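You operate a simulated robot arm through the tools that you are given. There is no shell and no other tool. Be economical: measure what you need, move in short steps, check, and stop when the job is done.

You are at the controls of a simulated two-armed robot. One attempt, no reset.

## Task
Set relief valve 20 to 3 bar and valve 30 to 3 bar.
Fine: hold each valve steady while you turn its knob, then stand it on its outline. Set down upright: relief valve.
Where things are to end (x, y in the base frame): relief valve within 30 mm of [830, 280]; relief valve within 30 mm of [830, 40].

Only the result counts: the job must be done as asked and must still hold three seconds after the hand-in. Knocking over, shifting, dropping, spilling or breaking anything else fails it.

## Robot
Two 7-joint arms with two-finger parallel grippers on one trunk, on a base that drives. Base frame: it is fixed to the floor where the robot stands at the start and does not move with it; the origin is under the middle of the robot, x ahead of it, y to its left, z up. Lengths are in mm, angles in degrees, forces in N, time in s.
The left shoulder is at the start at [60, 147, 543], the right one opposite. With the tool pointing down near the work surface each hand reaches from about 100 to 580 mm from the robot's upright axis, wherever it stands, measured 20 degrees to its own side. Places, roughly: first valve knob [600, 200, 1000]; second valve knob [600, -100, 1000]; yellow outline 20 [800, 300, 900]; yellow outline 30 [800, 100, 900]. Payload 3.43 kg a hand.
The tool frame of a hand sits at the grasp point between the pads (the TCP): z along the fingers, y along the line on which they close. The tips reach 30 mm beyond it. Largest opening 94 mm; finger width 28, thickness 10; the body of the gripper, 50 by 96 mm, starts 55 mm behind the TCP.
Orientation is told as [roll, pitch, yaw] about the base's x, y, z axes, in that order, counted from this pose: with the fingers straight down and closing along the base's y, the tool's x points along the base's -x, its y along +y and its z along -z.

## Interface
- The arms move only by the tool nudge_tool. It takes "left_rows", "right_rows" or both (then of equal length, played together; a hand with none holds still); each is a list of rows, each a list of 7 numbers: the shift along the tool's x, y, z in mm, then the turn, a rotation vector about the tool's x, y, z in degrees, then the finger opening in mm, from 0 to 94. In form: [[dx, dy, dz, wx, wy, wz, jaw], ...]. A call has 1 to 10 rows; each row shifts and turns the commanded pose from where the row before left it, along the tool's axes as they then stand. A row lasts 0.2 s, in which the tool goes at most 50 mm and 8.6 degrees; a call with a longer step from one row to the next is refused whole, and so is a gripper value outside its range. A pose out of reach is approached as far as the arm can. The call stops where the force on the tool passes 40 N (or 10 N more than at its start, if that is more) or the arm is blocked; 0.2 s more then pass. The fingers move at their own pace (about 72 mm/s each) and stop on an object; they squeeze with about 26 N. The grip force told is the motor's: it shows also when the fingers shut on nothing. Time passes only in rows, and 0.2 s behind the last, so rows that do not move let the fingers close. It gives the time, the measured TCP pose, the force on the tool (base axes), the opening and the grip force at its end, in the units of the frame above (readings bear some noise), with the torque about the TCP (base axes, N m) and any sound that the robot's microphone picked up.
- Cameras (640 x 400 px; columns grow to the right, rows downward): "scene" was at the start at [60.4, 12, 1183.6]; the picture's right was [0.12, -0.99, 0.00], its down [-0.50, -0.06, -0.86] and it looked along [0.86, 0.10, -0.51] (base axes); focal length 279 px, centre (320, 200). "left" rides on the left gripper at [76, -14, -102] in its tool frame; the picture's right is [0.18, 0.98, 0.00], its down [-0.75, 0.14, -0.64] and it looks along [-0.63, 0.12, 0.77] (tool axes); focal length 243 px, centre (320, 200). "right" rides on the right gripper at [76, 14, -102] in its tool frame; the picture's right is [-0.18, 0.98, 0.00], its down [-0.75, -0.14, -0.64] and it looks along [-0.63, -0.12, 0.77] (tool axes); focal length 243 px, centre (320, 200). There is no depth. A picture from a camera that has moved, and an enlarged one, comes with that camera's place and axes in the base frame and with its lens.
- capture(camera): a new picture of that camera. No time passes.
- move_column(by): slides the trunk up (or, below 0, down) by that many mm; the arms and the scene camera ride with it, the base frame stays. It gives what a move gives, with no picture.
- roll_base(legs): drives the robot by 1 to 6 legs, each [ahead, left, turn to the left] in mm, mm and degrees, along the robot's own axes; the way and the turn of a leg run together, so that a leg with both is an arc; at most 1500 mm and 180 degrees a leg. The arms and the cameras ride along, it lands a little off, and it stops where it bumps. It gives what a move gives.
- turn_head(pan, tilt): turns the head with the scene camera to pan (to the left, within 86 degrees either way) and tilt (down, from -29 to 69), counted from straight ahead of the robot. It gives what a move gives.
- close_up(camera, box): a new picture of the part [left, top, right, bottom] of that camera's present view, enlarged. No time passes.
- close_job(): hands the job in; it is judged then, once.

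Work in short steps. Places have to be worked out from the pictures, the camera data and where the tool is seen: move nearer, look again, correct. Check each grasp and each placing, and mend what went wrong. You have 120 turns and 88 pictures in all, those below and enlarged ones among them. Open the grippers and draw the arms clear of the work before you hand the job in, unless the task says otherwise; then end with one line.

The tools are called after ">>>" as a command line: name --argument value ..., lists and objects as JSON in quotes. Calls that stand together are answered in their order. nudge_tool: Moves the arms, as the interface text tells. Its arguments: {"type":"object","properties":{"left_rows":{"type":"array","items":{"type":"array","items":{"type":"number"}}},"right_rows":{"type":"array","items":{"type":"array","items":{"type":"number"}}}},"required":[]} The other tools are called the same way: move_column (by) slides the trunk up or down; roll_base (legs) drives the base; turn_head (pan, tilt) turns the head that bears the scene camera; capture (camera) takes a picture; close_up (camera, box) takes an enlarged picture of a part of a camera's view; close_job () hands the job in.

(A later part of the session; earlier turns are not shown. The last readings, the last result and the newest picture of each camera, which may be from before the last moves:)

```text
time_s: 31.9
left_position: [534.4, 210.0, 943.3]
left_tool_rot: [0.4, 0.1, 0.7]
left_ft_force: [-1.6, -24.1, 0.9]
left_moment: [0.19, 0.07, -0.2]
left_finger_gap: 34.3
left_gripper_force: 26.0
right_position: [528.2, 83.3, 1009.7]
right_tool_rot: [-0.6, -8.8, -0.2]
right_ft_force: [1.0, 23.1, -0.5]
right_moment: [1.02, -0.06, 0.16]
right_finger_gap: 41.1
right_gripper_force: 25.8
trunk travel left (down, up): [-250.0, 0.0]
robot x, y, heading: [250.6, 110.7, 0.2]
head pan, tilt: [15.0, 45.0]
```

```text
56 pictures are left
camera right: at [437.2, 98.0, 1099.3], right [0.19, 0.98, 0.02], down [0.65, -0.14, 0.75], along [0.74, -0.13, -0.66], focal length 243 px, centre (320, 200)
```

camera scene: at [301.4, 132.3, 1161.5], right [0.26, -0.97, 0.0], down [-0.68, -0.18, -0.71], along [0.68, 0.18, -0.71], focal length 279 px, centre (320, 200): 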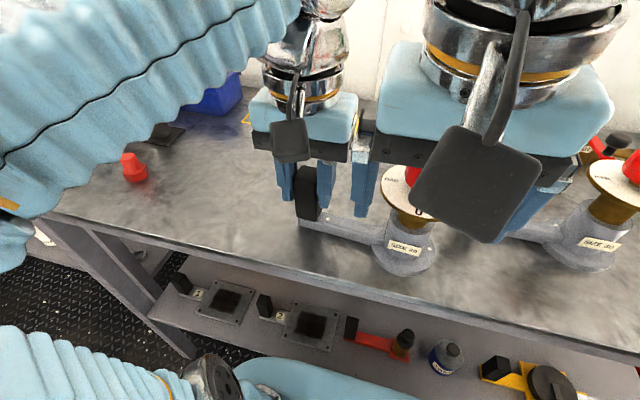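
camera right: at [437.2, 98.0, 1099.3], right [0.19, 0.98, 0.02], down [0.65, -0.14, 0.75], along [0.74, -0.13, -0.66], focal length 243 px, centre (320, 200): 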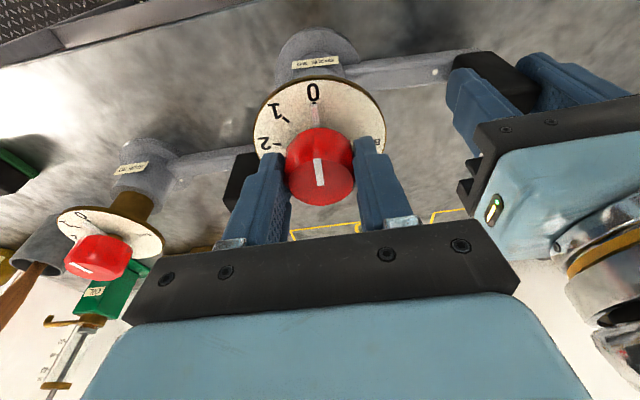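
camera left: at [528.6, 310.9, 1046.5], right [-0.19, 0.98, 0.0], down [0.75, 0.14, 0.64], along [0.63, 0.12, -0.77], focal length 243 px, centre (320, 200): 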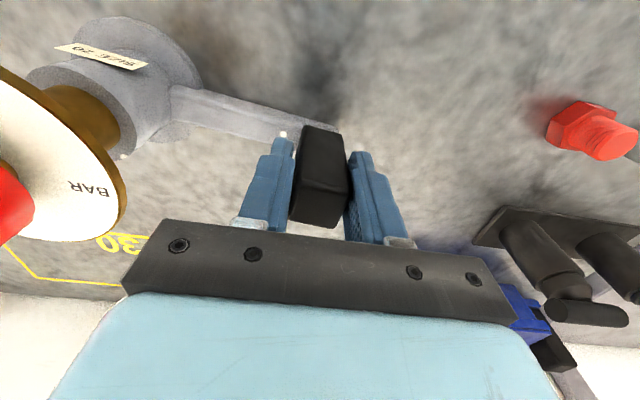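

Gripped (gap 41). I'll recentre by 2 mm and turn the first 32° counter-clockwise about the vertical.

>>> nudge_tool --right_rows '[[0, 1.5, 0, 0, 0, 0, 20], [0, 0, 0, -1.2, 0, -7.9, 20], [0, 0, 0, -1.2, 0, -7.9, 20], [0, 0, 0, -1.2, 0, -7.9, 20], [0, 0, 0, -1.2, 0, -7.9, 20], [0, 0, 0, 0, 0, 0, 20]]'

>>> capture --camera "right"

```text
time_s: 33.3
left_position: [536.4, 209.7, 942.8]
left_tool_rot: [0.6, 0.2, 0.9]
left_ft_force: [-8.4, -19.6, -4.3]
left_moment: [-0.12, -0.01, -0.79]
left_finger_gap: 34.3
left_gripper_force: 25.9
right_position: [527.2, 82.4, 1009.3]
right_tool_rot: [-0.6, -8.3, 31.5]
right_ft_force: [8.9, 12.5, 15.4]
right_moment: [0.64, -0.28, 0.04]
right_finger_gap: 41.2
right_gripper_force: 26.0
trunk travel left (down, up): [-250.0, 0.0]
robot x, y, heading: [252.4, 104.8, 0.1]
head pan, tilt: [15.0, 45.0]
```

```text
55 pictures are left
camera right: at [442.3, 46.5, 1098.5], right [-0.36, 0.93, 0.02], down [0.62, 0.23, 0.75], along [0.69, 0.28, -0.66], focal length 243 px, centre (320, 200)
```

right: 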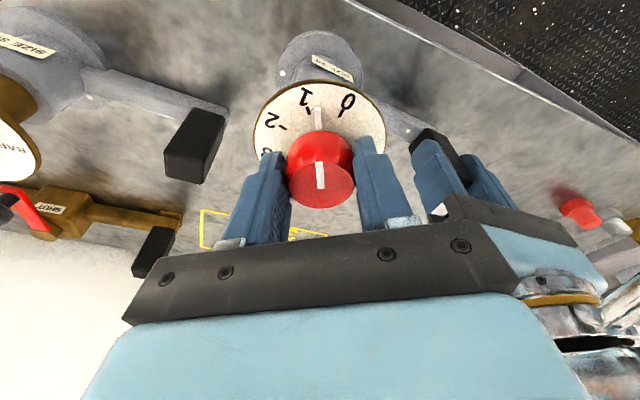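

The pointer follows the hand without slip and is near 0.85 bar. I'll continue another 40°.

>>> nudge_tool --right_rows '[[0, 0, 0, -1.2, 0, -7.9, 20], [0, 0, 0, -1.2, 0, -7.9, 20], [0, 0, 0, -1.2, 0, -7.9, 20], [0, 0, 0, -1.2, 0, -7.9, 20], [0, 0, 0, -1.2, 0, -7.9, 20], [0, 0, 0, 0, 0, 0, 20]]'

>>> capture --camera "right"

```text
time_s: 34.7
left_position: [536.1, 212.3, 943.4]
left_tool_rot: [0.6, 0.2, 1.0]
left_ft_force: [-1.3, 23.3, -3.4]
left_moment: [-0.28, 0.01, -0.33]
left_finger_gap: 34.7
left_gripper_force: 26.5
right_position: [527.8, 80.4, 1008.9]
right_tool_rot: [-0.3, -7.9, 71.2]
right_ft_force: [1.0, -23.8, 2.8]
right_moment: [-0.66, -0.12, -0.06]
right_finger_gap: 41.1
right_gripper_force: 25.7
trunk travel left (down, up): [-250.0, 0.0]
robot x, y, heading: [250.8, 109.7, 0.1]
head pan, tilt: [15.0, 45.0]
```

```text
54 pictures are left
camera right: at [484.9, 0.4, 1099.6], right [-0.87, 0.49, 0.02], down [0.34, 0.58, 0.74], along [0.35, 0.65, -0.67], focal length 243 px, centre (320, 200)
```

right: 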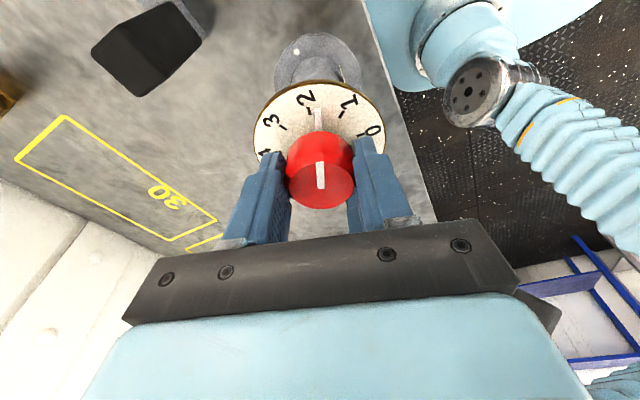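

It is approaching 2 bar. I'll relieve the side force a little and continue 40° more.

>>> nudge_tool --right_rows '[[1.7, -0.6, 0, 0, 0, 0, 20], [0, 0, 0, -1.2, 0, -7.9, 20], [0, 0, 0, -1.2, 0, -7.9, 20], [0, 0, 0, -1.2, 0, -7.9, 20], [0, 0, 0, -1.2, 0, -7.9, 20], [0, 0, 0, -1.2, 0, -7.9, 20], [0, 0, 0, 0, 0, 0, 20]]'

>>> close_up --camera "right" --box '[220, 60, 420, 220]'

```text
time_s: 36.3
left_position: [535.2, 210.6, 944.6]
left_tool_rot: [0.4, 0.1, 0.7]
left_ft_force: [-7.6, 0.5, -5.6]
left_moment: [0.03, -0.29, -0.77]
left_finger_gap: 34.3
left_gripper_force: 25.8
right_position: [527.5, 78.7, 1008.0]
right_tool_rot: [0.0, -8.0, 111.5]
right_ft_force: [13.7, -1.0, 22.1]
right_moment: [0.23, -0.45, 0.04]
right_finger_gap: 41.1
right_gripper_force: 25.9
trunk travel left (down, up): [-250.0, 0.0]
robot x, y, heading: [254.1, 106.9, 0.1]
head pan, tilt: [15.0, 45.0]
```

```text
2.50 times, centred on (320, 140) of right
camera zoom: at [546.8, -9.8, 1098.9], right [-0.98, -0.19, 0.03], down [-0.11, 0.66, 0.74], along [-0.16, 0.72, -0.67], focal length 606 px, centre (320, 350)
```

zoom: 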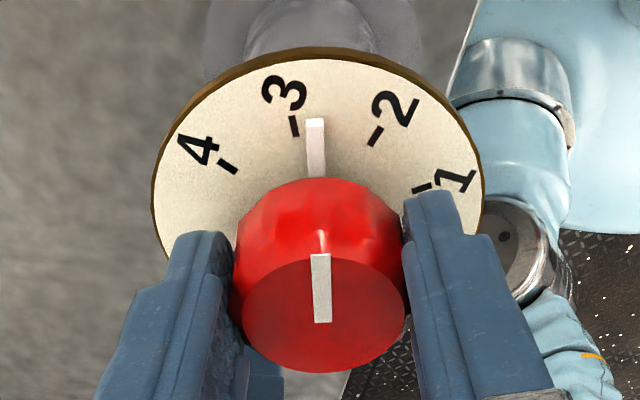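

About 9° remain to the 3 tick, so I'll turn 8.5° more.

>>> nudge_tool --right_rows '[[0, 0, 0, -1.2, 0, -8.4, 20], [0, 0, 0, 0, 0, 0, 20]]'

>>> close_up --camera "right" --box '[220, 60, 420, 220]'

```text
time_s: 36.9
left_position: [534.6, 209.2, 942.8]
left_tool_rot: [0.4, 0.1, 0.8]
left_ft_force: [-9.2, -9.4, 5.1]
left_moment: [-0.14, -0.11, -1.05]
left_finger_gap: 34.7
left_gripper_force: 26.2
right_position: [527.4, 81.7, 1009.0]
right_tool_rot: [0.1, -7.9, 119.9]
right_ft_force: [12.9, 11.8, 0.2]
right_moment: [0.06, -0.55, -0.11]
right_finger_gap: 41.4
right_gripper_force: 26.2
trunk travel left (down, up): [-250.0, 0.0]
robot x, y, heading: [252.8, 111.0, -0.3]
head pan, tilt: [15.0, 45.0]
```

```text
2.50 times, centred on (320, 140) of right
camera zoom: at [559.8, -5.2, 1098.7], right [-0.94, -0.33, 0.03], down [-0.2, 0.64, 0.74], along [-0.26, 0.69, -0.67], focal length 606 px, centre (320, 350)
```

zoom: 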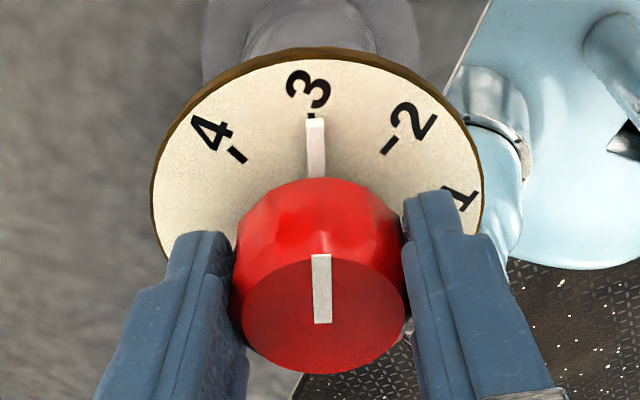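

Nearly there, about 2° short. I'll turn 2° more and then open the right fingers.

>>> nudge_tool --right_rows '[[0, 0, 0, -0.3, 0, -2, 20], [0, 0, 0, 0, 0, 0, 20], [0, 0, 0, 0, 0, 0, 20], [0, 0, 0, 0, 0, 0, 60], [0, 0, 0, 0, 0, 0, 90], [0, 0, 0, 0, 0, 0, 90]]'

>>> close_up --camera "right" --box '[220, 60, 420, 220]'

```text
time_s: 38.3
left_position: [535.4, 211.7, 943.6]
left_tool_rot: [0.6, 0.1, 0.9]
left_ft_force: [0.5, 2.1, 2.9]
left_moment: [-0.02, 0.12, 0.01]
left_finger_gap: 34.5
left_gripper_force: 26.0
right_position: [528.1, 79.2, 1009.2]
right_tool_rot: [0.1, -7.9, 121.8]
right_ft_force: [0.0, 0.0, 0.4]
right_moment: [-0.03, 0.0, 0.0]
right_finger_gap: 89.9
right_gripper_force: 0.2
trunk travel left (down, up): [-250.0, 0.0]
robot x, y, heading: [249.2, 108.3, 0.1]
head pan, tilt: [15.0, 45.0]
```

```text
2.50 times, centred on (320, 140) of right
camera zoom: at [562.8, -5.1, 1099.6], right [-0.93, -0.36, 0.03], down [-0.22, 0.63, 0.74], along [-0.29, 0.68, -0.67], focal length 606 px, centre (320, 350)
```

zoom: 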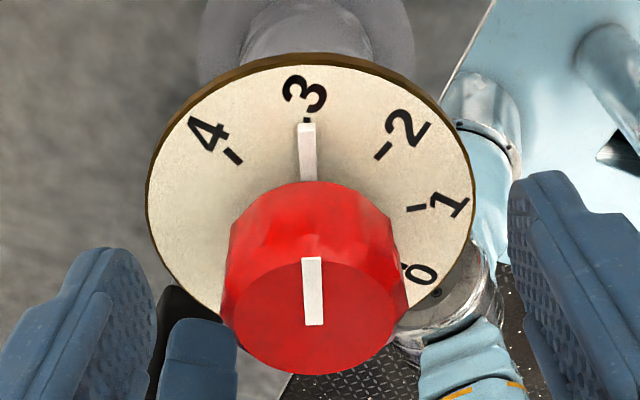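

The pointer is exactly on 3. I'll withdraw the right hand backwards, away from the knob.

>>> nudge_tool --right_rows '[[25, 0, -4, 0, 0, 0, 94], [25, 0, -4, 0, 0, 0, 94], [25, 0, -4, 0, 0, 0, 94], [20, 0, -3, 0, 0, 0, 94], [0, 0, 0, 0, 0, 0, 94]]'

>>> capture --camera "scene"

```text
time_s: 39.5
left_position: [536.5, 210.5, 943.1]
left_tool_rot: [0.6, 0.2, 1.0]
left_ft_force: [-0.6, 0.5, -1.8]
left_moment: [0.0, 0.12, -0.17]
left_finger_gap: 34.4
left_gripper_force: 25.9
right_position: [563.9, 20.3, 999.5]
right_tool_rot: [0.2, -8.0, 121.6]
right_ft_force: [-0.1, 0.0, -1.1]
right_moment: [0.0, 0.0, 0.0]
right_finger_gap: 94.0
right_gripper_force: 0.1
right hand out of reach, approached as far as the arm can: row 2, 3, 4
trunk travel left (down, up): [-250.0, 0.0]
robot x, y, heading: [251.4, 111.0, -0.1]
head pan, tilt: [15.0, 45.0]
```

```text
50 pictures are left
camera scene: at [301.3, 132.2, 1161.5], right [0.26, -0.97, 0.0], down [-0.68, -0.18, -0.71], along [0.68, 0.18, -0.71], focal length 279 px, centre (320, 200)
```

scene: 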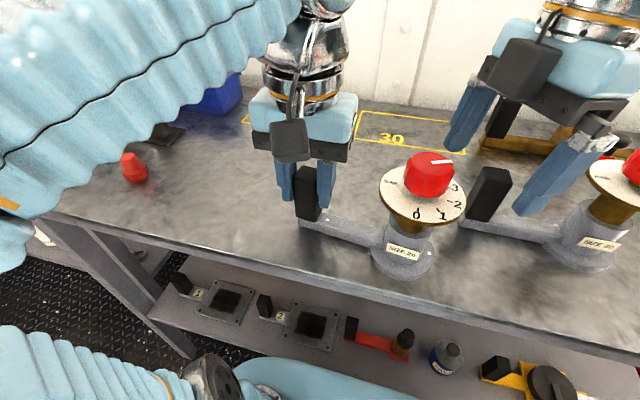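

I'll close the right fingers so they clear the knob, move toward the robot and right, then start turning the wrist back.

>>> nudge_tool --right_rows '[[0, 0, 0, 0, 0, 0, 40], [0, 0, 0, 0, 0, 0, 5], [0, 0, 0, 0, 0, 0, 5], [6.4, 27.5, -1, 0, 0, 0, 5], [6.4, 27.5, -1, 0, 0, 0, 5], [0, 0, 0, 0, 0, 0, 5]]'

>>> nudge_tool --right_rows '[[0, 0, 0, 1.2, 0, 8.4, 5], [0, 0, 0, 1.2, 0, 8.4, 5], [0, 0, 0, 1.2, 0, 8.4, 5], [0, 0, 0, 1.2, 0, 8.4, 5], [0, 0, 0, 1.2, 0, 8.4, 5], [0, 0, 0, 1.2, 0, 8.4, 5], [0, 0, 0, 1.2, 0, 8.4, 5], [0, 0, 0, 0, 0, 0, 5]]'

>>> nudge_tool --right_rows '[[0, 0, 0, 1.2, 0, 8.4, 5], [0, 0, 0, 1.2, 0, 8.4, 5], [0, 0, 0, 1.2, 0, 8.4, 5], [0, 0, 0, 1.2, 0, 8.4, 5], [0, 0, 0, 1.2, 0, 8.4, 5], [0, 0, 0, 1.2, 0, 8.4, 5], [0, 0, 0, 0.5, 0, 3, 5], [0, 0, 0, 0, 0, 0, 5]]'

```text
time_s: 40.9
left_position: [534.7, 210.3, 944.1]
left_tool_rot: [0.5, 0.0, 0.9]
left_ft_force: [-0.4, 1.4, -1.5]
left_moment: [-0.08, 0.05, -0.08]
left_finger_gap: 34.7
left_gripper_force: 26.3
right_position: [538.2, -8.3, 988.8]
right_tool_rot: [0.2, -8.0, 121.6]
right_ft_force: [0.9, -0.8, 0.3]
right_moment: [0.01, -0.02, 0.01]
right_finger_gap: 4.9
right_gripper_force: 0.0
right hand out of reach, approached as far as the arm can: row 5
trunk travel left (down, up): [-250.0, 0.0]
robot x, y, heading: [252.3, 108.0, 0.1]
head pan, tilt: [15.0, 45.0]
```

```text
time_s: 42.7
left_position: [535.9, 210.5, 944.0]
left_tool_rot: [0.4, 0.1, 0.8]
left_ft_force: [-1.8, -0.1, -1.7]
left_moment: [-0.1, 0.06, -0.22]
left_finger_gap: 34.8
left_gripper_force: 26.4
right_position: [537.3, -7.3, 987.7]
right_tool_rot: [-0.2, -7.9, 62.3]
right_ft_force: [-0.4, 0.6, -0.6]
right_moment: [0.0, 0.03, 0.03]
right_finger_gap: 5.0
right_gripper_force: 0.0
trunk travel left (down, up): [-250.0, 0.0]
robot x, y, heading: [250.9, 108.2, 0.2]
head pan, tilt: [15.0, 45.0]
```

```text
time_s: 44.5
left_position: [536.7, 210.5, 943.1]
left_tool_rot: [0.5, 0.1, 0.9]
left_ft_force: [-1.3, 0.7, -1.3]
left_moment: [-0.09, 0.06, -0.18]
left_finger_gap: 34.5
left_gripper_force: 26.1
right_position: [539.0, -7.6, 987.4]
right_tool_rot: [-0.3, -8.0, 8.3]
right_ft_force: [0.6, 0.1, 0.9]
right_moment: [0.01, 0.02, 0.0]
right_finger_gap: 4.9
right_gripper_force: 0.0
trunk travel left (down, up): [-250.0, 0.0]
robot x, y, heading: [254.6, 109.7, 0.1]
head pan, tilt: [15.0, 45.0]
```

The right wrist is back near yaw 0. I'll pull the right hand clear, then open the left hand and tilt it 40° forward around the post, because the far placing needs a tilted hand.

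>>> nudge_tool --right_rows '[[30, -20, -4, 0, 0, 0, 5], [30, -20, -4, 0, 0, 0, 5], [20, -10, -2, 0, 0, 0, 5], [0, 0, 0, 0, 0, 0, 5]]'

>>> nudge_tool --left_rows '[[0, 0, 0, 0, 0, 0, 60], [0, 0, 0, 0, 0, 0, 75], [0, 0, 0, 0, 0, 0, 75], [0, 0, 0, 0, -8, 0, 75], [0, 0, 0, 0, -8, 0, 75], [0, 0, 0, 0, -8, 0, 75], [0, 0, 0, 0, -8, 0, 75], [0, 0, 0, 0, -8, 0, 75], [0, 0, 0, 0, 0, 0, 75]]'

>>> capture --camera "scene"

>>> capture --camera "left"

```text
time_s: 45.5
left_position: [535.2, 210.6, 943.1]
left_tool_rot: [0.5, 0.2, 0.9]
left_ft_force: [-0.4, 0.5, -1.4]
left_moment: [-0.09, 0.04, -0.14]
left_finger_gap: 34.3
left_gripper_force: 25.1
right_position: [464.0, -71.7, 986.3]
right_tool_rot: [-0.3, -8.0, 8.4]
right_ft_force: [0.7, 0.1, 0.7]
right_moment: [0.03, -0.01, -0.02]
right_finger_gap: 5.0
right_gripper_force: 0.1
trunk travel left (down, up): [-250.0, 0.0]
robot x, y, heading: [250.8, 108.2, 0.2]
head pan, tilt: [15.0, 45.0]
```

```text
time_s: 47.5
left_position: [535.2, 211.7, 943.8]
left_tool_rot: [0.6, -40.0, 0.5]
left_ft_force: [0.1, -1.4, 0.1]
left_moment: [0.0, -0.03, 0.01]
left_finger_gap: 75.0
left_gripper_force: 0.0
right_position: [463.0, -71.5, 987.8]
right_tool_rot: [-0.3, -8.1, 8.3]
right_ft_force: [-0.1, -1.0, 0.7]
right_moment: [0.0, 0.01, 0.02]
right_finger_gap: 5.1
right_gripper_force: 0.0
trunk travel left (down, up): [-250.0, 0.0]
robot x, y, heading: [255.4, 108.8, 0.1]
head pan, tilt: [15.0, 45.0]
```

```text
49 pictures are left
camera scene: at [301.2, 132.2, 1161.5], right [0.26, -0.97, 0.0], down [-0.68, -0.18, -0.71], along [0.68, 0.18, -0.71], focal length 279 px, centre (320, 200)
```

scene: 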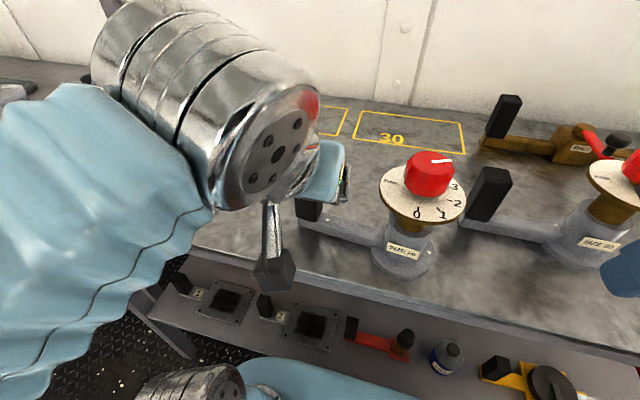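

```text
48 pictures are left
camera left: at [410.8, 194.7, 973.8], right [-0.16, 0.98, -0.11], down [0.16, 0.13, 0.98], along [0.97, 0.14, -0.18], focal length 243 px, centre (320, 200)
```

left: 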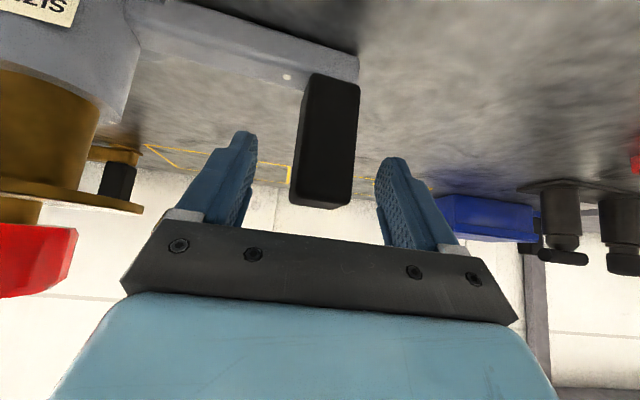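

The post lies between the tilted fingers, so I'll lower 13 mm and close.

>>> nudge_tool --left_rows '[[8.4, 0, 10, 0, 0, 0, 75], [0, 0, 0, 0, 0, 0, 40], [0, 0, 0, 0, 0, 0, 0], [0, 0, 0, 0, 0, 0, 0], [0, 0, 0, 0, 0, 0, 0]]'

>>> capture --camera "left"

```text
time_s: 48.7
left_position: [535.9, 212.7, 931.7]
left_tool_rot: [0.7, -39.9, 0.5]
left_ft_force: [-0.7, 0.6, -0.2]
left_moment: [0.13, -0.03, -0.11]
left_finger_gap: 36.3
left_gripper_force: 26.0
right_position: [463.7, -70.9, 988.3]
right_tool_rot: [-0.2, -8.0, 8.4]
right_ft_force: [-0.2, 0.2, 0.1]
right_moment: [0.0, 0.03, -0.01]
right_finger_gap: 4.9
right_gripper_force: 0.0
trunk travel left (down, up): [-250.0, 0.0]
robot x, y, heading: [251.9, 109.0, 0.1]
head pan, tilt: [15.0, 45.0]
```

```text
47 pictures are left
camera left: at [411.5, 195.8, 961.6], right [-0.16, 0.98, -0.11], down [0.17, 0.13, 0.98], along [0.97, 0.14, -0.18], focal length 243 px, centre (320, 200)
```

left: 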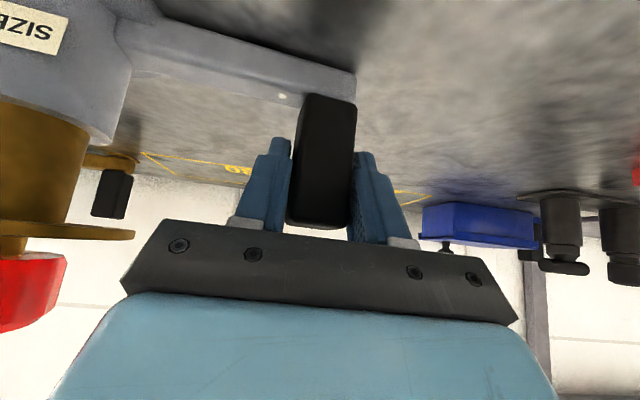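

Gripped at a 40° tilt. I'll lift 20 mm.

>>> nudge_tool --left_rows '[[-3.2, 0, -3.8, 0, 0, 0, 0], [-3.2, 0, -3.8, 0, 0, 0, 0], [-3.2, 0, -3.8, 0, 0, 0, 0], [-3.2, 0, -3.8, 0, 0, 0, 0], [0, 0, 0, 0, 0, 0, 0]]'

>>> capture --camera "scene"

```text
time_s: 49.9
left_position: [537.4, 211.5, 951.8]
left_tool_rot: [0.7, -39.8, 0.5]
left_ft_force: [-0.5, 0.1, -5.2]
left_moment: [0.42, 0.0, -0.02]
left_finger_gap: 35.9
left_gripper_force: 25.7
right_position: [464.0, -70.0, 986.9]
right_tool_rot: [-0.3, -8.0, 8.4]
right_ft_force: [0.7, -0.3, 0.2]
right_moment: [0.0, -0.03, 0.01]
right_finger_gap: 5.1
right_gripper_force: 0.1
trunk travel left (down, up): [-250.0, 0.0]
robot x, y, heading: [251.3, 110.4, 0.1]
head pan, tilt: [15.0, 45.0]
```

```text
46 pictures are left
camera scene: at [301.5, 132.2, 1161.5], right [0.26, -0.97, 0.0], down [-0.68, -0.18, -0.71], along [0.68, 0.18, -0.71], focal length 279 px, centre (320, 200)
```

scene: 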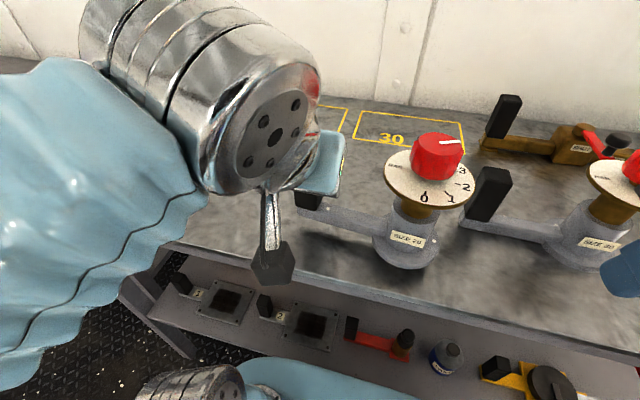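

Lifted well. I'll drive left 180 with the valve held up.

>>> roll_base --legs '[[0, 180, 0]]'

>>> turn_head --pan -5 --tilt 42

>>> capture --camera "scene"

```text
time_s: 51.4
left_position: [536.2, 399.6, 951.6]
left_tool_rot: [0.7, -39.9, 0.7]
left_ft_force: [-0.6, -1.1, -4.9]
left_moment: [0.43, 0.01, 0.01]
left_finger_gap: 35.7
left_gripper_force: 25.6
right_position: [463.7, 116.5, 987.6]
right_tool_rot: [-0.2, -8.0, 8.8]
right_ft_force: [0.5, 0.5, 0.0]
right_moment: [-0.01, -0.02, -0.03]
right_finger_gap: 5.1
right_gripper_force: 0.1
trunk travel left (down, up): [-250.0, 0.0]
robot x, y, heading: [251.2, 297.3, 0.3]
head pan, tilt: [15.0, 45.0]
```

```text
time_s: 52.2
left_position: [536.0, 398.5, 952.7]
left_tool_rot: [0.7, -39.7, 0.7]
left_ft_force: [-0.5, 0.1, -4.5]
left_moment: [0.45, 0.02, -0.04]
left_finger_gap: 35.8
left_gripper_force: 26.4
right_position: [464.0, 115.4, 987.1]
right_tool_rot: [-0.4, -8.0, 8.7]
right_ft_force: [0.3, -0.2, 0.4]
right_moment: [-0.01, 0.02, -0.01]
right_finger_gap: 5.2
right_gripper_force: 0.0
trunk travel left (down, up): [-250.0, 0.0]
robot x, y, heading: [253.3, 297.4, 0.2]
head pan, tilt: [-5.0, 42.0]
```

```text
45 pictures are left
camera scene: at [305.5, 290.8, 1165.8], right [-0.08, -1.0, 0.0], down [-0.67, 0.05, -0.74], along [0.74, -0.06, -0.67], focal length 279 px, centre (320, 200)
```

scene: 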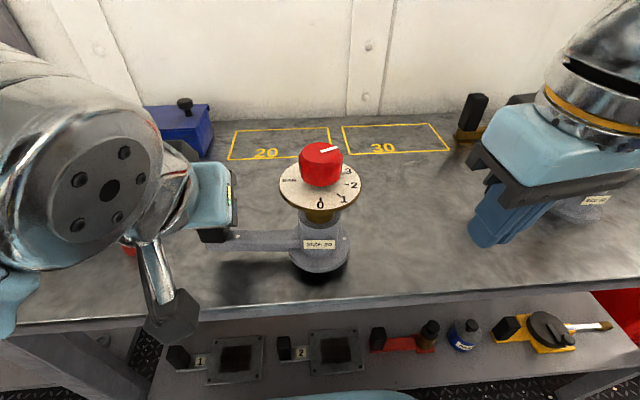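

Outline 20 spans about x 767–878, y 227–426, so the axis target is about (828,268). A blue box stands close at y≥459, so I keep slightly right. The valve axis is now at (532,271), and I'll extend forward 250 mm.

>>> nudge_tool --left_rows '[[-19.2, -0.4, 16.1, 0, 0, 0, 0], [-19.2, -0.4, 16.1, 0, 0, 0, 0], [-19.2, -0.4, 16.1, 0, 0, 0, 0], [-19.2, -0.4, 16.1, 0, 0, 0, 0], [-19.2, -0.4, 16.1, 0, 0, 0, 0], [-19.2, -0.4, 16.1, 0, 0, 0, 0], [-19.2, -0.4, 16.1, 0, 0, 0, 0], [-19.2, -0.4, 16.1, 0, 0, 0, 0], [-19.2, -0.4, 16.1, 0, 0, 0, 0], [0, 0, 0, 0, 0, 0, 0]]'

>>> capture --camera "scene"

```text
time_s: 54.5
left_position: [762.1, 400.2, 950.4]
left_tool_rot: [0.7, -39.8, 0.7]
left_ft_force: [-0.4, 0.1, -4.5]
left_moment: [0.43, 0.04, 0.02]
left_finger_gap: 35.3
left_gripper_force: 25.7
right_position: [464.6, 116.6, 986.6]
right_tool_rot: [-0.3, -8.0, 8.7]
right_ft_force: [0.0, -0.2, -0.4]
right_moment: [0.02, 0.05, 0.0]
right_finger_gap: 5.0
right_gripper_force: 0.0
trunk travel left (down, up): [-250.0, 0.0]
robot x, y, heading: [253.4, 302.8, 0.2]
head pan, tilt: [-5.0, 42.0]
```

```text
44 pictures are left
camera scene: at [305.9, 290.7, 1165.8], right [-0.08, -1.0, 0.0], down [-0.67, 0.05, -0.74], along [0.74, -0.06, -0.67], focal length 279 px, centre (320, 200)
```

scene: 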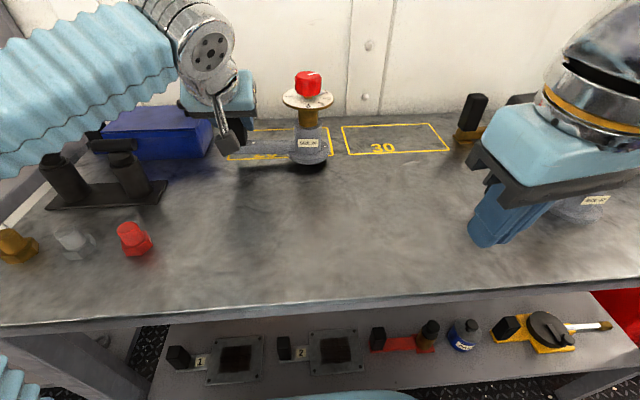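

Reach is fine. I'll go 70 more forward and slightly right, away from the blue box.

>>> nudge_tool --left_rows '[[-13.4, -3, 11.3, 0, 0, 0, 0], [-13.4, -3, 11.3, 0, 0, 0, 0], [-13.4, -2, 11.3, 0, 0, 0, 0], [-13.4, 0, 11.3, 0, 0, 0, 0], [0, 0, 0, 0, 0, 0, 0]]'

>>> close_up --camera "scene" --box '[130, 50, 370, 200]'

>>> capture --camera "left"

```text
time_s: 55.6
left_position: [834.0, 394.0, 949.9]
left_tool_rot: [0.6, -39.8, 0.7]
left_ft_force: [1.1, -0.2, -4.7]
left_moment: [0.46, 0.05, 0.01]
left_finger_gap: 35.3
left_gripper_force: 26.8
right_position: [463.5, 114.7, 986.8]
right_tool_rot: [-0.3, -8.0, 8.7]
right_ft_force: [0.0, -0.4, -0.3]
right_moment: [-0.02, 0.0, 0.0]
right_finger_gap: 5.1
right_gripper_force: 0.1
trunk travel left (down, up): [-250.0, 0.0]
robot x, y, heading: [247.2, 295.2, 0.4]
head pan, tilt: [-5.0, 42.0]
```

```text
2.67 times, centred on (250, 125) of scene
camera zoom: at [305.9, 290.8, 1165.8], right [-0.08, -1.0, 0.0], down [-0.67, 0.05, -0.74], along [0.74, -0.06, -0.67], focal length 743 px, centre (507, 400)
```

zoom: 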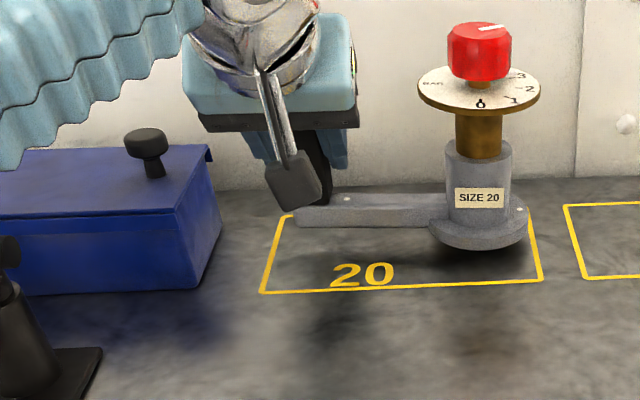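

```text
42 pictures are left
camera left: at [709.0, 377.1, 980.5], right [-0.16, 0.98, -0.11], down [0.16, 0.14, 0.98], along [0.97, 0.14, -0.18], focal length 243 px, centre (320, 200)
```

left: 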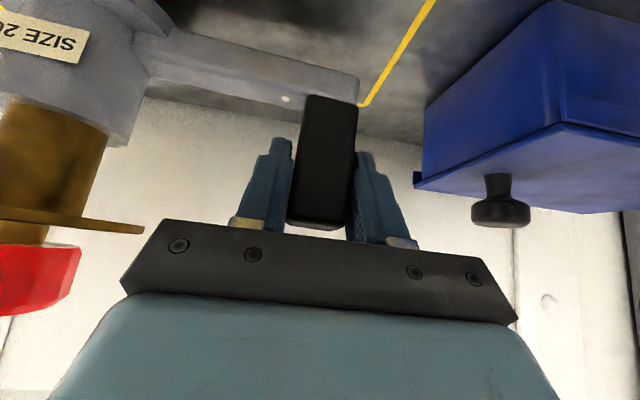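

The valve hovers over outline 20 with clear space. I'll lower 15 mm and then check the force.

>>> nudge_tool --left_rows '[[2.6, 0, 3.1, 0, 0, 0, 0], [2.6, 0, 3.1, 0, 0, 0, 0], [2.6, 0, 3.1, 0, 0, 0, 0], [1.3, 0, 1.5, 0, 0, 0, 0], [0.6, 0, 0.8, 0, 0, 0, 0], [0, 0, 0, 0, 0, 0, 0]]'

```text
time_s: 57.0
left_position: [831.4, 394.4, 936.8]
left_tool_rot: [0.7, -39.9, 0.7]
left_ft_force: [-1.3, -0.7, -1.8]
left_moment: [0.03, 0.19, -0.13]
left_finger_gap: 35.0
left_gripper_force: 25.6
right_position: [463.8, 116.1, 987.0]
right_tool_rot: [-0.4, -8.0, 8.7]
right_ft_force: [-1.7, -0.2, 0.1]
right_moment: [0.05, -0.01, 0.03]
right_finger_gap: 5.0
right_gripper_force: 0.1
trunk travel left (down, up): [-250.0, 0.0]
robot x, y, heading: [253.1, 295.9, 0.4]
head pan, tilt: [-5.0, 42.0]
```

>>> nudge_tool --left_rows '[[0.6, 0, 0.8, 0, 0, 0, 0], [0.6, 0, 0.8, 0, 0, 0, 0], [0.6, 0, 0.8, 0, 0, 0, 0], [0, 0, 0, 0, 0, 0, 0]]'

>>> close_up --camera "scene" --box '[200, 60, 360, 180]'

```text
time_s: 58.0
left_position: [830.4, 395.0, 933.0]
left_tool_rot: [0.7, -39.9, 0.8]
left_ft_force: [-0.6, 2.7, 2.6]
left_moment: [-0.42, 0.31, -0.16]
left_finger_gap: 34.4
left_gripper_force: 26.1
right_position: [463.6, 117.0, 988.4]
right_tool_rot: [-0.3, -8.0, 8.7]
right_ft_force: [-0.5, 0.3, 0.2]
right_moment: [-0.01, 0.0, 0.03]
right_finger_gap: 5.1
right_gripper_force: 0.0
trunk travel left (down, up): [-250.0, 0.0]
robot x, y, heading: [250.2, 297.0, 0.4]
head pan, tilt: [-5.0, 42.0]
```

```text
3.33 times, centred on (280, 120) of scene
camera zoom: at [305.3, 291.1, 1165.9], right [-0.08, -1.0, 0.0], down [-0.67, 0.05, -0.74], along [0.74, -0.06, -0.67], focal length 929 px, centre (453, 467)
```

zoom: 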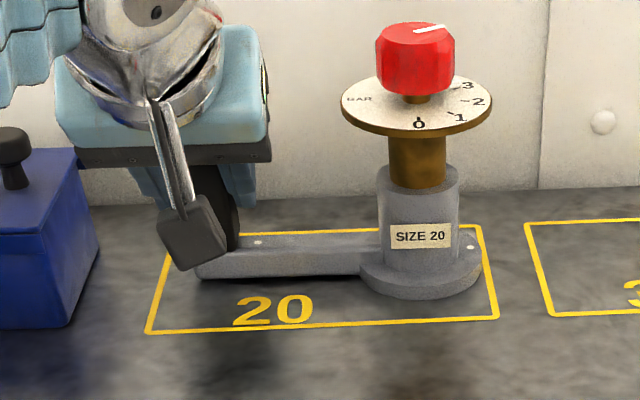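

Valve 20 stands inside outline 20 with its axis at about (830,266). I'll open the left hand a bit and draw straight back.

>>> nudge_tool --left_rows '[[0, 0, 0, 0, 0, 0, 52], [0, 0, 0, 0, 0, 0, 52], [0, 0, 0, 0, 0, 0, 52], [7.7, 0, -6.4, 0, 0, 0, 52], [15.4, 0, -12.8, 0, 0, 0, 52], [23, 0, -19.2, 0, 0, 0, 52], [23, 0, -19.2, 0, 0, 0, 52], [23, 0, -19.2, 0, 0, 0, 52], [0, 0, 0, 0, 0, 0, 52]]'

>>> capture --camera "scene"

>>> close_up --camera "scene" --box '[220, 60, 380, 180]'

```text
time_s: 60.0
left_position: [709.2, 388.8, 933.8]
left_tool_rot: [0.8, -39.9, 0.7]
left_ft_force: [0.6, 0.3, -0.4]
left_moment: [-0.03, 0.03, 0.01]
left_finger_gap: 52.1
left_gripper_force: 0.1
right_position: [464.0, 115.8, 987.7]
right_tool_rot: [-0.3, -7.9, 8.8]
right_ft_force: [-0.5, 0.0, -1.1]
right_moment: [0.01, 0.0, -0.04]
right_finger_gap: 5.2
right_gripper_force: 0.1
trunk travel left (down, up): [-250.0, 0.0]
robot x, y, heading: [252.0, 297.6, 0.5]
head pan, tilt: [-5.0, 42.0]
```

```text
40 pictures are left
camera scene: at [305.3, 290.8, 1165.9], right [-0.08, -1.0, 0.0], down [-0.67, 0.05, -0.74], along [0.74, -0.06, -0.67], focal length 279 px, centre (320, 200)
```

scene: 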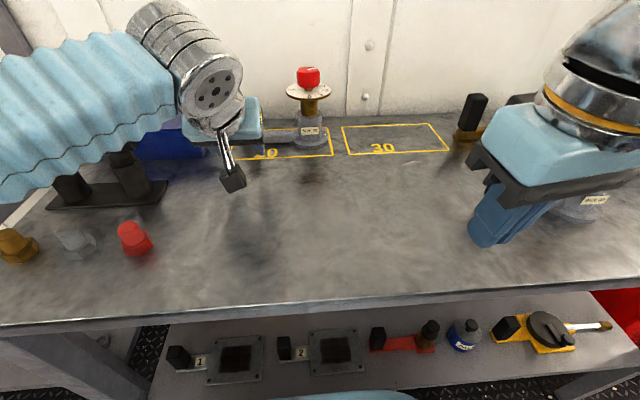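

```text
3.33 times, centred on (300, 120) of scene
camera zoom: at [305.3, 290.8, 1165.9], right [-0.08, -1.0, 0.0], down [-0.67, 0.05, -0.74], along [0.74, -0.06, -0.67], focal length 929 px, centre (387, 467)
```

zoom: 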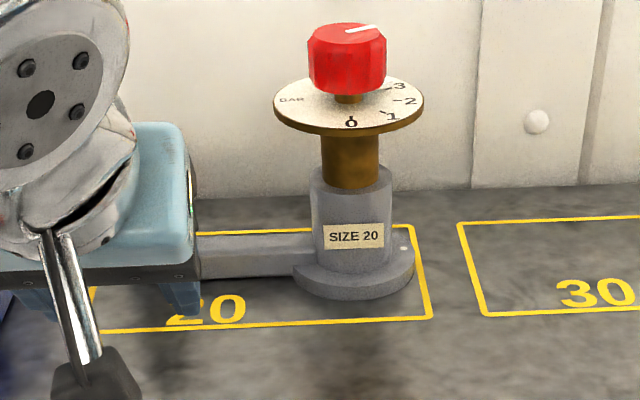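

Valve 20 stayed put at 3. Next I'll retract the left hand to x≈540, and then drive right toward valve 30.

>>> nudge_tool --left_rows '[[23, 0, -19.2, 0, 0, 0, 75], [23, 0, -19.2, 0, 0, 0, 75], [23, 0, -19.2, 0, 0, 0, 75], [23, 0, -19.2, 0, 0, 0, 75], [23, 0, -19.2, 0, 0, 0, 75], [15, 0, -13, 0, 0, 0, 75], [-13, 0, -15.3, 0, 0, 0, 75], [-13, 0, -15.3, 0, 0, 0, 75], [0, 0, 0, 0, 0, 0, 75]]'

>>> roll_base --legs '[[0, -400, 0]]'

>>> turn_head --pan 5 --tilt 42

>>> capture --camera "scene"

>>> capture --camera "left"

```text
time_s: 62.0
left_position: [541.6, 388.5, 973.2]
left_tool_rot: [0.7, -39.8, 0.8]
left_ft_force: [0.0, -0.7, 0.4]
left_moment: [0.01, 0.03, -0.01]
left_finger_gap: 74.8
left_gripper_force: 0.0
right_position: [463.7, 115.7, 988.8]
right_tool_rot: [-0.3, -7.9, 8.7]
right_ft_force: [0.0, -0.3, 1.0]
right_moment: [0.02, -0.01, -0.02]
right_finger_gap: 4.9
right_gripper_force: 0.1
trunk travel left (down, up): [-250.0, 0.0]
robot x, y, heading: [249.0, 300.9, 0.1]
head pan, tilt: [-5.0, 42.0]
```

```text
time_s: 64.5
left_position: [542.0, -4.0, 973.7]
left_tool_rot: [0.7, -39.9, 0.0]
left_ft_force: [0.3, 0.2, -0.4]
left_moment: [-0.02, 0.03, -0.02]
left_finger_gap: 74.6
left_gripper_force: 0.1
right_position: [461.1, -274.0, 988.4]
right_tool_rot: [-0.2, -8.0, 7.9]
right_ft_force: [-0.6, -0.1, 0.3]
right_moment: [-0.01, -0.03, -0.02]
right_finger_gap: 5.2
right_gripper_force: 0.1
trunk travel left (down, up): [-250.0, 0.0]
robot x, y, heading: [248.4, -91.8, -0.4]
head pan, tilt: [-5.0, 42.0]
```

```text
time_s: 65.2
left_position: [543.2, -4.1, 973.0]
left_tool_rot: [0.7, -40.0, 0.0]
left_ft_force: [-0.8, -0.2, 0.1]
left_moment: [-0.02, 0.0, -0.01]
left_finger_gap: 75.1
left_gripper_force: 0.1
right_position: [461.8, -274.5, 987.3]
right_tool_rot: [-0.3, -8.0, 8.1]
right_ft_force: [0.4, 1.4, 0.2]
right_moment: [0.01, -0.04, -0.01]
right_finger_gap: 4.9
right_gripper_force: 0.0
trunk travel left (down, up): [-250.0, 0.0]
robot x, y, heading: [251.4, -89.0, -0.7]
head pan, tilt: [5.0, 42.0]
```

```text
38 pictures are left
camera scene: at [305.3, -83.3, 1165.9], right [0.08, -1.0, 0.0], down [-0.67, -0.05, -0.74], along [0.74, 0.06, -0.67], focal length 279 px, centre (320, 200)
```

scene: 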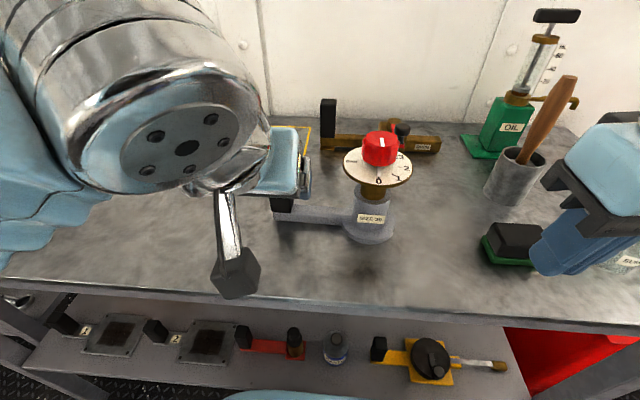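

```text
37 pictures are left
camera left: at [417.6, -18.6, 1003.1], right [-0.15, 0.98, -0.11], down [0.17, 0.13, 0.98], along [0.97, 0.13, -0.18], focal length 243 px, centre (320, 200)
```

left: 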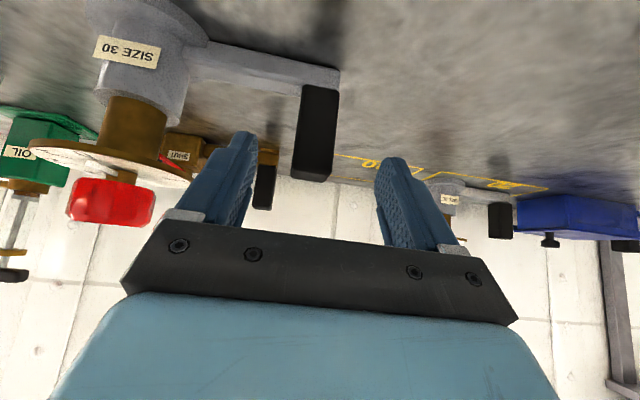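

The post of valve 30 is at about (602,-4), in line with the left hand. I'll lower to z≈931 and move forward to straddle it.

>>> nudge_tool --left_rows '[[13.5, 0, 16.1, 0, 0, 0, 75], [13.5, 0, 16.1, 0, 0, 0, 75], [-15, 0, 12.6, 0, 0, 0, 75], [-15, 0, 12.6, 0, 0, 0, 75], [-15, 0, 12.6, 0, 0, 0, 75], [0, 0, 0, 0, 0, 0, 75]]'

>>> capture --camera "left"

>>> capture --camera "scene"

```text
time_s: 66.6
left_position: [602.1, -3.2, 930.7]
left_tool_rot: [0.7, -39.8, 0.0]
left_ft_force: [-0.2, -0.2, 0.3]
left_moment: [0.0, -0.02, -0.03]
left_finger_gap: 74.8
left_gripper_force: 0.1
right_position: [461.9, -273.5, 987.6]
right_tool_rot: [-0.3, -8.1, 7.9]
right_ft_force: [0.0, -0.8, -0.5]
right_moment: [0.04, 0.05, 0.01]
right_finger_gap: 5.0
right_gripper_force: 0.1
trunk travel left (down, up): [-250.0, 0.0]
robot x, y, heading: [248.0, -93.6, -0.5]
head pan, tilt: [5.0, 42.0]
```

```text
36 pictures are left
camera left: at [477.5, -18.3, 961.5], right [-0.15, 0.98, -0.11], down [0.17, 0.13, 0.98], along [0.97, 0.13, -0.18], focal length 243 px, centre (320, 200)
```

left: 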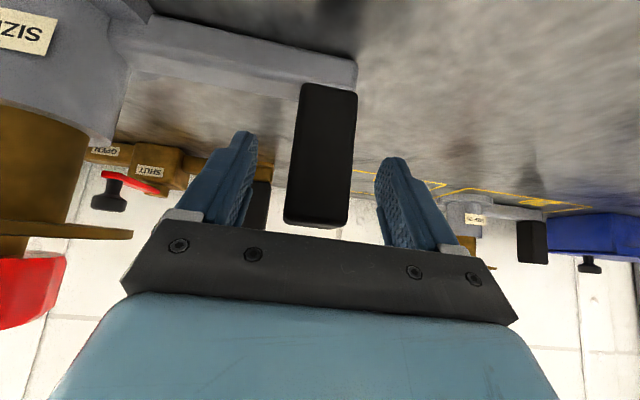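

```text
35 pictures are left
camera scene: at [305.4, -83.3, 1165.9], right [0.08, -1.0, 0.0], down [-0.67, -0.05, -0.74], along [0.74, 0.06, -0.67], focal length 279 px, centre (320, 200)
```

scene: 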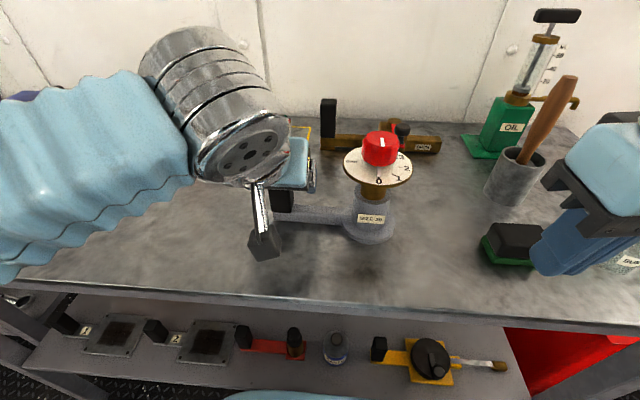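

The geometry matches the earlier good grasp. I'll close, then lift 18 mm.

>>> nudge_tool --left_rows '[[0, 0, 0, 0, 0, 0, 40], [0, 0, 0, 0, 0, 0, 0], [0, 0, 0, 0, 0, 0, 0], [0, 0, 0, 0, 0, 0, 0], [0, 0, 0, 0, 0, 0, 0]]'

>>> nudge_tool --left_rows '[[-3.2, 0, -3.8, 0, 0, 0, 0], [-3.2, 0, -3.8, 0, 0, 0, 0], [-3.2, 0, -3.8, 0, 0, 0, 0], [-3.2, 0, -3.8, 0, 0, 0, 0], [0, 0, 0, 0, 0, 0, 0]]'

>>> close_up --camera "scene" --box '[240, 110, 440, 260]'

```text
time_s: 67.8
left_position: [602.4, -3.6, 931.9]
left_tool_rot: [0.7, -39.9, -0.1]
left_ft_force: [-0.5, -0.8, -0.8]
left_moment: [-0.1, -0.05, -0.24]
left_finger_gap: 34.6
left_gripper_force: 25.8
right_position: [462.0, -275.2, 988.3]
right_tool_rot: [-0.4, -8.0, 8.0]
right_ft_force: [-0.2, 0.4, 0.4]
right_moment: [0.0, -0.03, 0.01]
right_finger_gap: 5.1
right_gripper_force: 0.0
trunk travel left (down, up): [-250.0, 0.0]
robot x, y, heading: [251.7, -92.2, -0.6]
head pan, tilt: [5.0, 42.0]
```

```text
time_s: 69.0
left_position: [602.7, -2.2, 950.7]
left_tool_rot: [0.7, -39.8, 0.0]
left_ft_force: [-0.1, -0.5, -6.0]
left_moment: [0.42, -0.01, 0.01]
left_finger_gap: 34.3
left_gripper_force: 25.7
right_position: [461.7, -273.8, 987.0]
right_tool_rot: [-0.2, -8.0, 8.0]
right_ft_force: [0.1, -0.3, -0.4]
right_moment: [0.01, -0.01, 0.03]
right_finger_gap: 5.2
right_gripper_force: 0.1
trunk travel left (down, up): [-250.0, 0.0]
robot x, y, heading: [256.2, -91.9, -0.3]
head pan, tilt: [5.0, 42.0]
```

```text
2.67 times, centred on (340, 185) of scene
camera zoom: at [305.5, -83.3, 1165.8], right [0.08, -1.0, 0.0], down [-0.67, -0.05, -0.74], along [0.74, 0.06, -0.67], focal length 743 px, centre (267, 240)
```

zoom: 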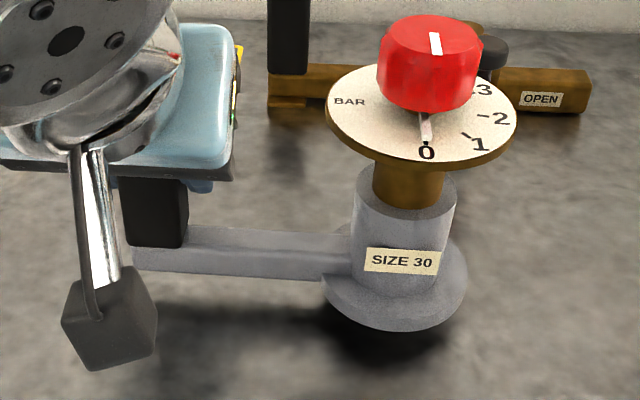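

Lifted. I'll bring it 67 mm nearer and set it down.

>>> nudge_tool --left_rows '[[12.8, 0, -10.8, 0, 0, 0, 0], [12.8, 0, -10.8, 0, 0, 0, 0], [12.8, 0, -10.8, 0, 0, 0, 0], [12.8, 0, -10.8, 0, 0, 0, 0], [3.2, 0, 3.8, 0, 0, 0, 0], [3.2, 0, 3.8, 0, 0, 0, 0], [2, 0, 2.3, 0, 0, 0, 0], [0, 0, 0, 0, 0, 0, 0]]'

>>> nudge_tool --left_rows '[[0.6, 0, 0.8, 0, 0, 0, 0], [0.6, 0, 0.8, 0, 0, 0, 0], [0.6, 0, 0.8, 0, 0, 0, 0], [0, 0, 0, 0, 0, 0, 0]]'

>>> close_up --camera "scene" --box '[240, 110, 480, 290]'

```text
time_s: 70.8
left_position: [533.9, -3.2, 938.1]
left_tool_rot: [0.8, -39.8, -0.1]
left_ft_force: [0.0, 0.7, -4.3]
left_moment: [0.45, -0.02, 0.0]
left_finger_gap: 34.3
left_gripper_force: 26.1
right_position: [462.4, -274.6, 987.9]
right_tool_rot: [-0.3, -7.9, 8.0]
right_ft_force: [-0.4, -0.3, 0.0]
right_moment: [-0.04, -0.02, -0.01]
right_finger_gap: 4.9
right_gripper_force: 0.1
trunk travel left (down, up): [-250.0, 0.0]
robot x, y, heading: [250.9, -91.2, -0.2]
head pan, tilt: [5.0, 42.0]
```

```text
time_s: 71.8
left_position: [534.1, -3.9, 934.2]
left_tool_rot: [0.7, -40.0, 0.0]
left_ft_force: [0.1, -0.8, -4.9]
left_moment: [0.45, -0.04, 0.02]
left_finger_gap: 34.3
left_gripper_force: 26.2
right_position: [461.6, -273.6, 987.5]
right_tool_rot: [-0.2, -8.0, 8.0]
right_ft_force: [-0.2, 0.5, -0.5]
right_moment: [-0.02, 0.0, -0.02]
right_finger_gap: 4.9
right_gripper_force: 0.0
trunk travel left (down, up): [-250.0, 0.0]
robot x, y, heading: [253.1, -91.8, -0.4]
head pan, tilt: [5.0, 42.0]
```

```text
2.22 times, centred on (360, 200) of scene
camera zoom: at [305.4, -83.3, 1165.8], right [0.08, -1.0, 0.0], down [-0.67, -0.05, -0.74], along [0.74, 0.06, -0.67], focal length 619 px, centre (231, 200)
```

zoom: 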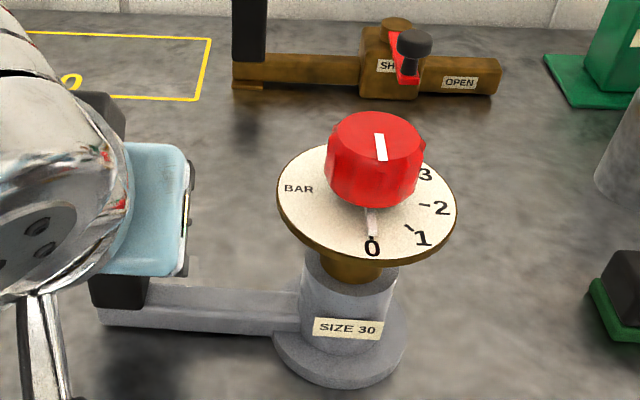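

Still hanging, so I'll lower a little more.

>>> nudge_tool --left_rows '[[0.6, 0, 0.8, 0, 0, 0, 0], [0.6, 0, 0.8, 0, 0, 0, 0], [0.6, 0, 0.8, 0, 0, 0, 0], [0, 0, 0, 0, 0, 0, 0]]'

```text
time_s: 72.8
left_position: [534.4, -2.3, 931.5]
left_tool_rot: [0.6, -39.9, 0.1]
left_ft_force: [-0.7, 3.2, 3.2]
left_moment: [-0.73, 0.14, -0.05]
left_finger_gap: 34.4
left_gripper_force: 26.3
right_position: [461.8, -272.8, 987.3]
right_tool_rot: [-0.2, -8.1, 7.9]
right_ft_force: [0.0, -0.6, 0.0]
right_moment: [0.0, -0.02, -0.02]
right_finger_gap: 5.2
right_gripper_force: 0.0
trunk travel left (down, up): [-250.0, 0.0]
robot x, y, heading: [257.7, -93.9, -0.2]
head pan, tilt: [5.0, 42.0]
```

Valve 30 stands with its knob axis at about (534,-130). I'll bring the right hand in front of the knob while rising to z≈1011, then open.

>>> nudge_tool --right_rows '[[-7.3, 35.4, -6, 0, 0, 0, 5], [-7.3, 35.4, -6, 0, 0, 0, 5], [-7.3, 35.4, -6, 0, 0, 0, 5], [-7.3, 35.4, -6, 0, 0, 0, 5], [0, 0, 0, 0, 0, 0, 5]]'

>>> capture --camera "right"

>>> capture --camera "scene"

```text
time_s: 74.0
left_position: [534.6, -3.8, 931.2]
left_tool_rot: [0.7, -39.8, 0.0]
left_ft_force: [0.4, -1.2, -0.7]
left_moment: [-0.2, -0.02, 0.17]
left_finger_gap: 34.3
left_gripper_force: 25.9
right_position: [470.3, -138.7, 1013.6]
right_tool_rot: [-0.2, -7.8, 7.9]
right_ft_force: [0.0, -0.8, -0.6]
right_moment: [0.0, 0.02, 0.03]
right_finger_gap: 5.2
right_gripper_force: 0.0
right hand out of reach, approached as far as the arm can: row 4
trunk travel left (down, up): [-250.0, 0.0]
robot x, y, heading: [252.4, -92.0, -0.5]
head pan, tilt: [5.0, 42.0]
```

```text
32 pictures are left
camera right: at [379.9, -137.9, 1105.2], right [0.05, 1.0, 0.02], down [0.67, -0.05, 0.74], along [0.74, -0.02, -0.67], focal length 243 px, centre (320, 200)
```

right: 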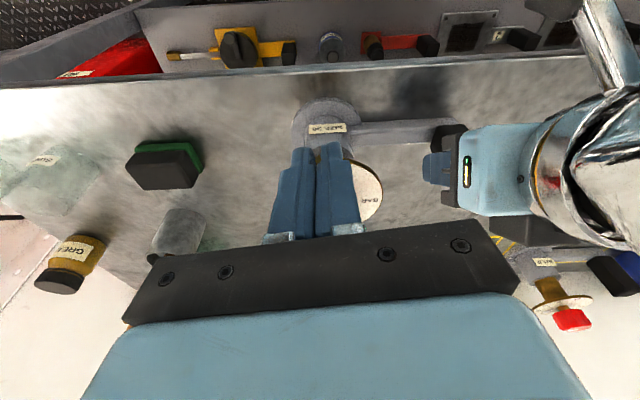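

```text
31 pictures are left
camera scene: at [306.0, -83.5, 1165.8], right [0.08, -1.0, 0.0], down [-0.67, -0.05, -0.74], along [0.74, 0.06, -0.67], focal length 279 px, centre (320, 200)
```

scene: 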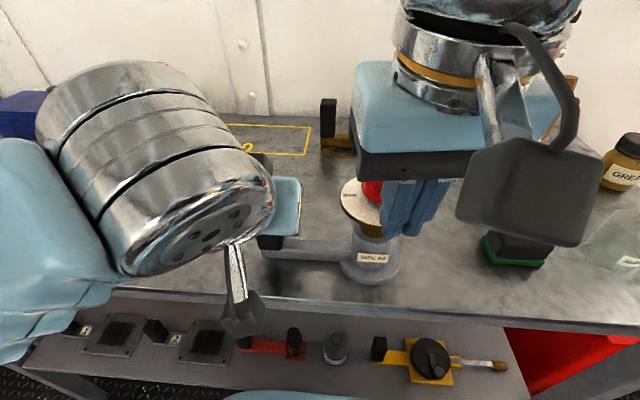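

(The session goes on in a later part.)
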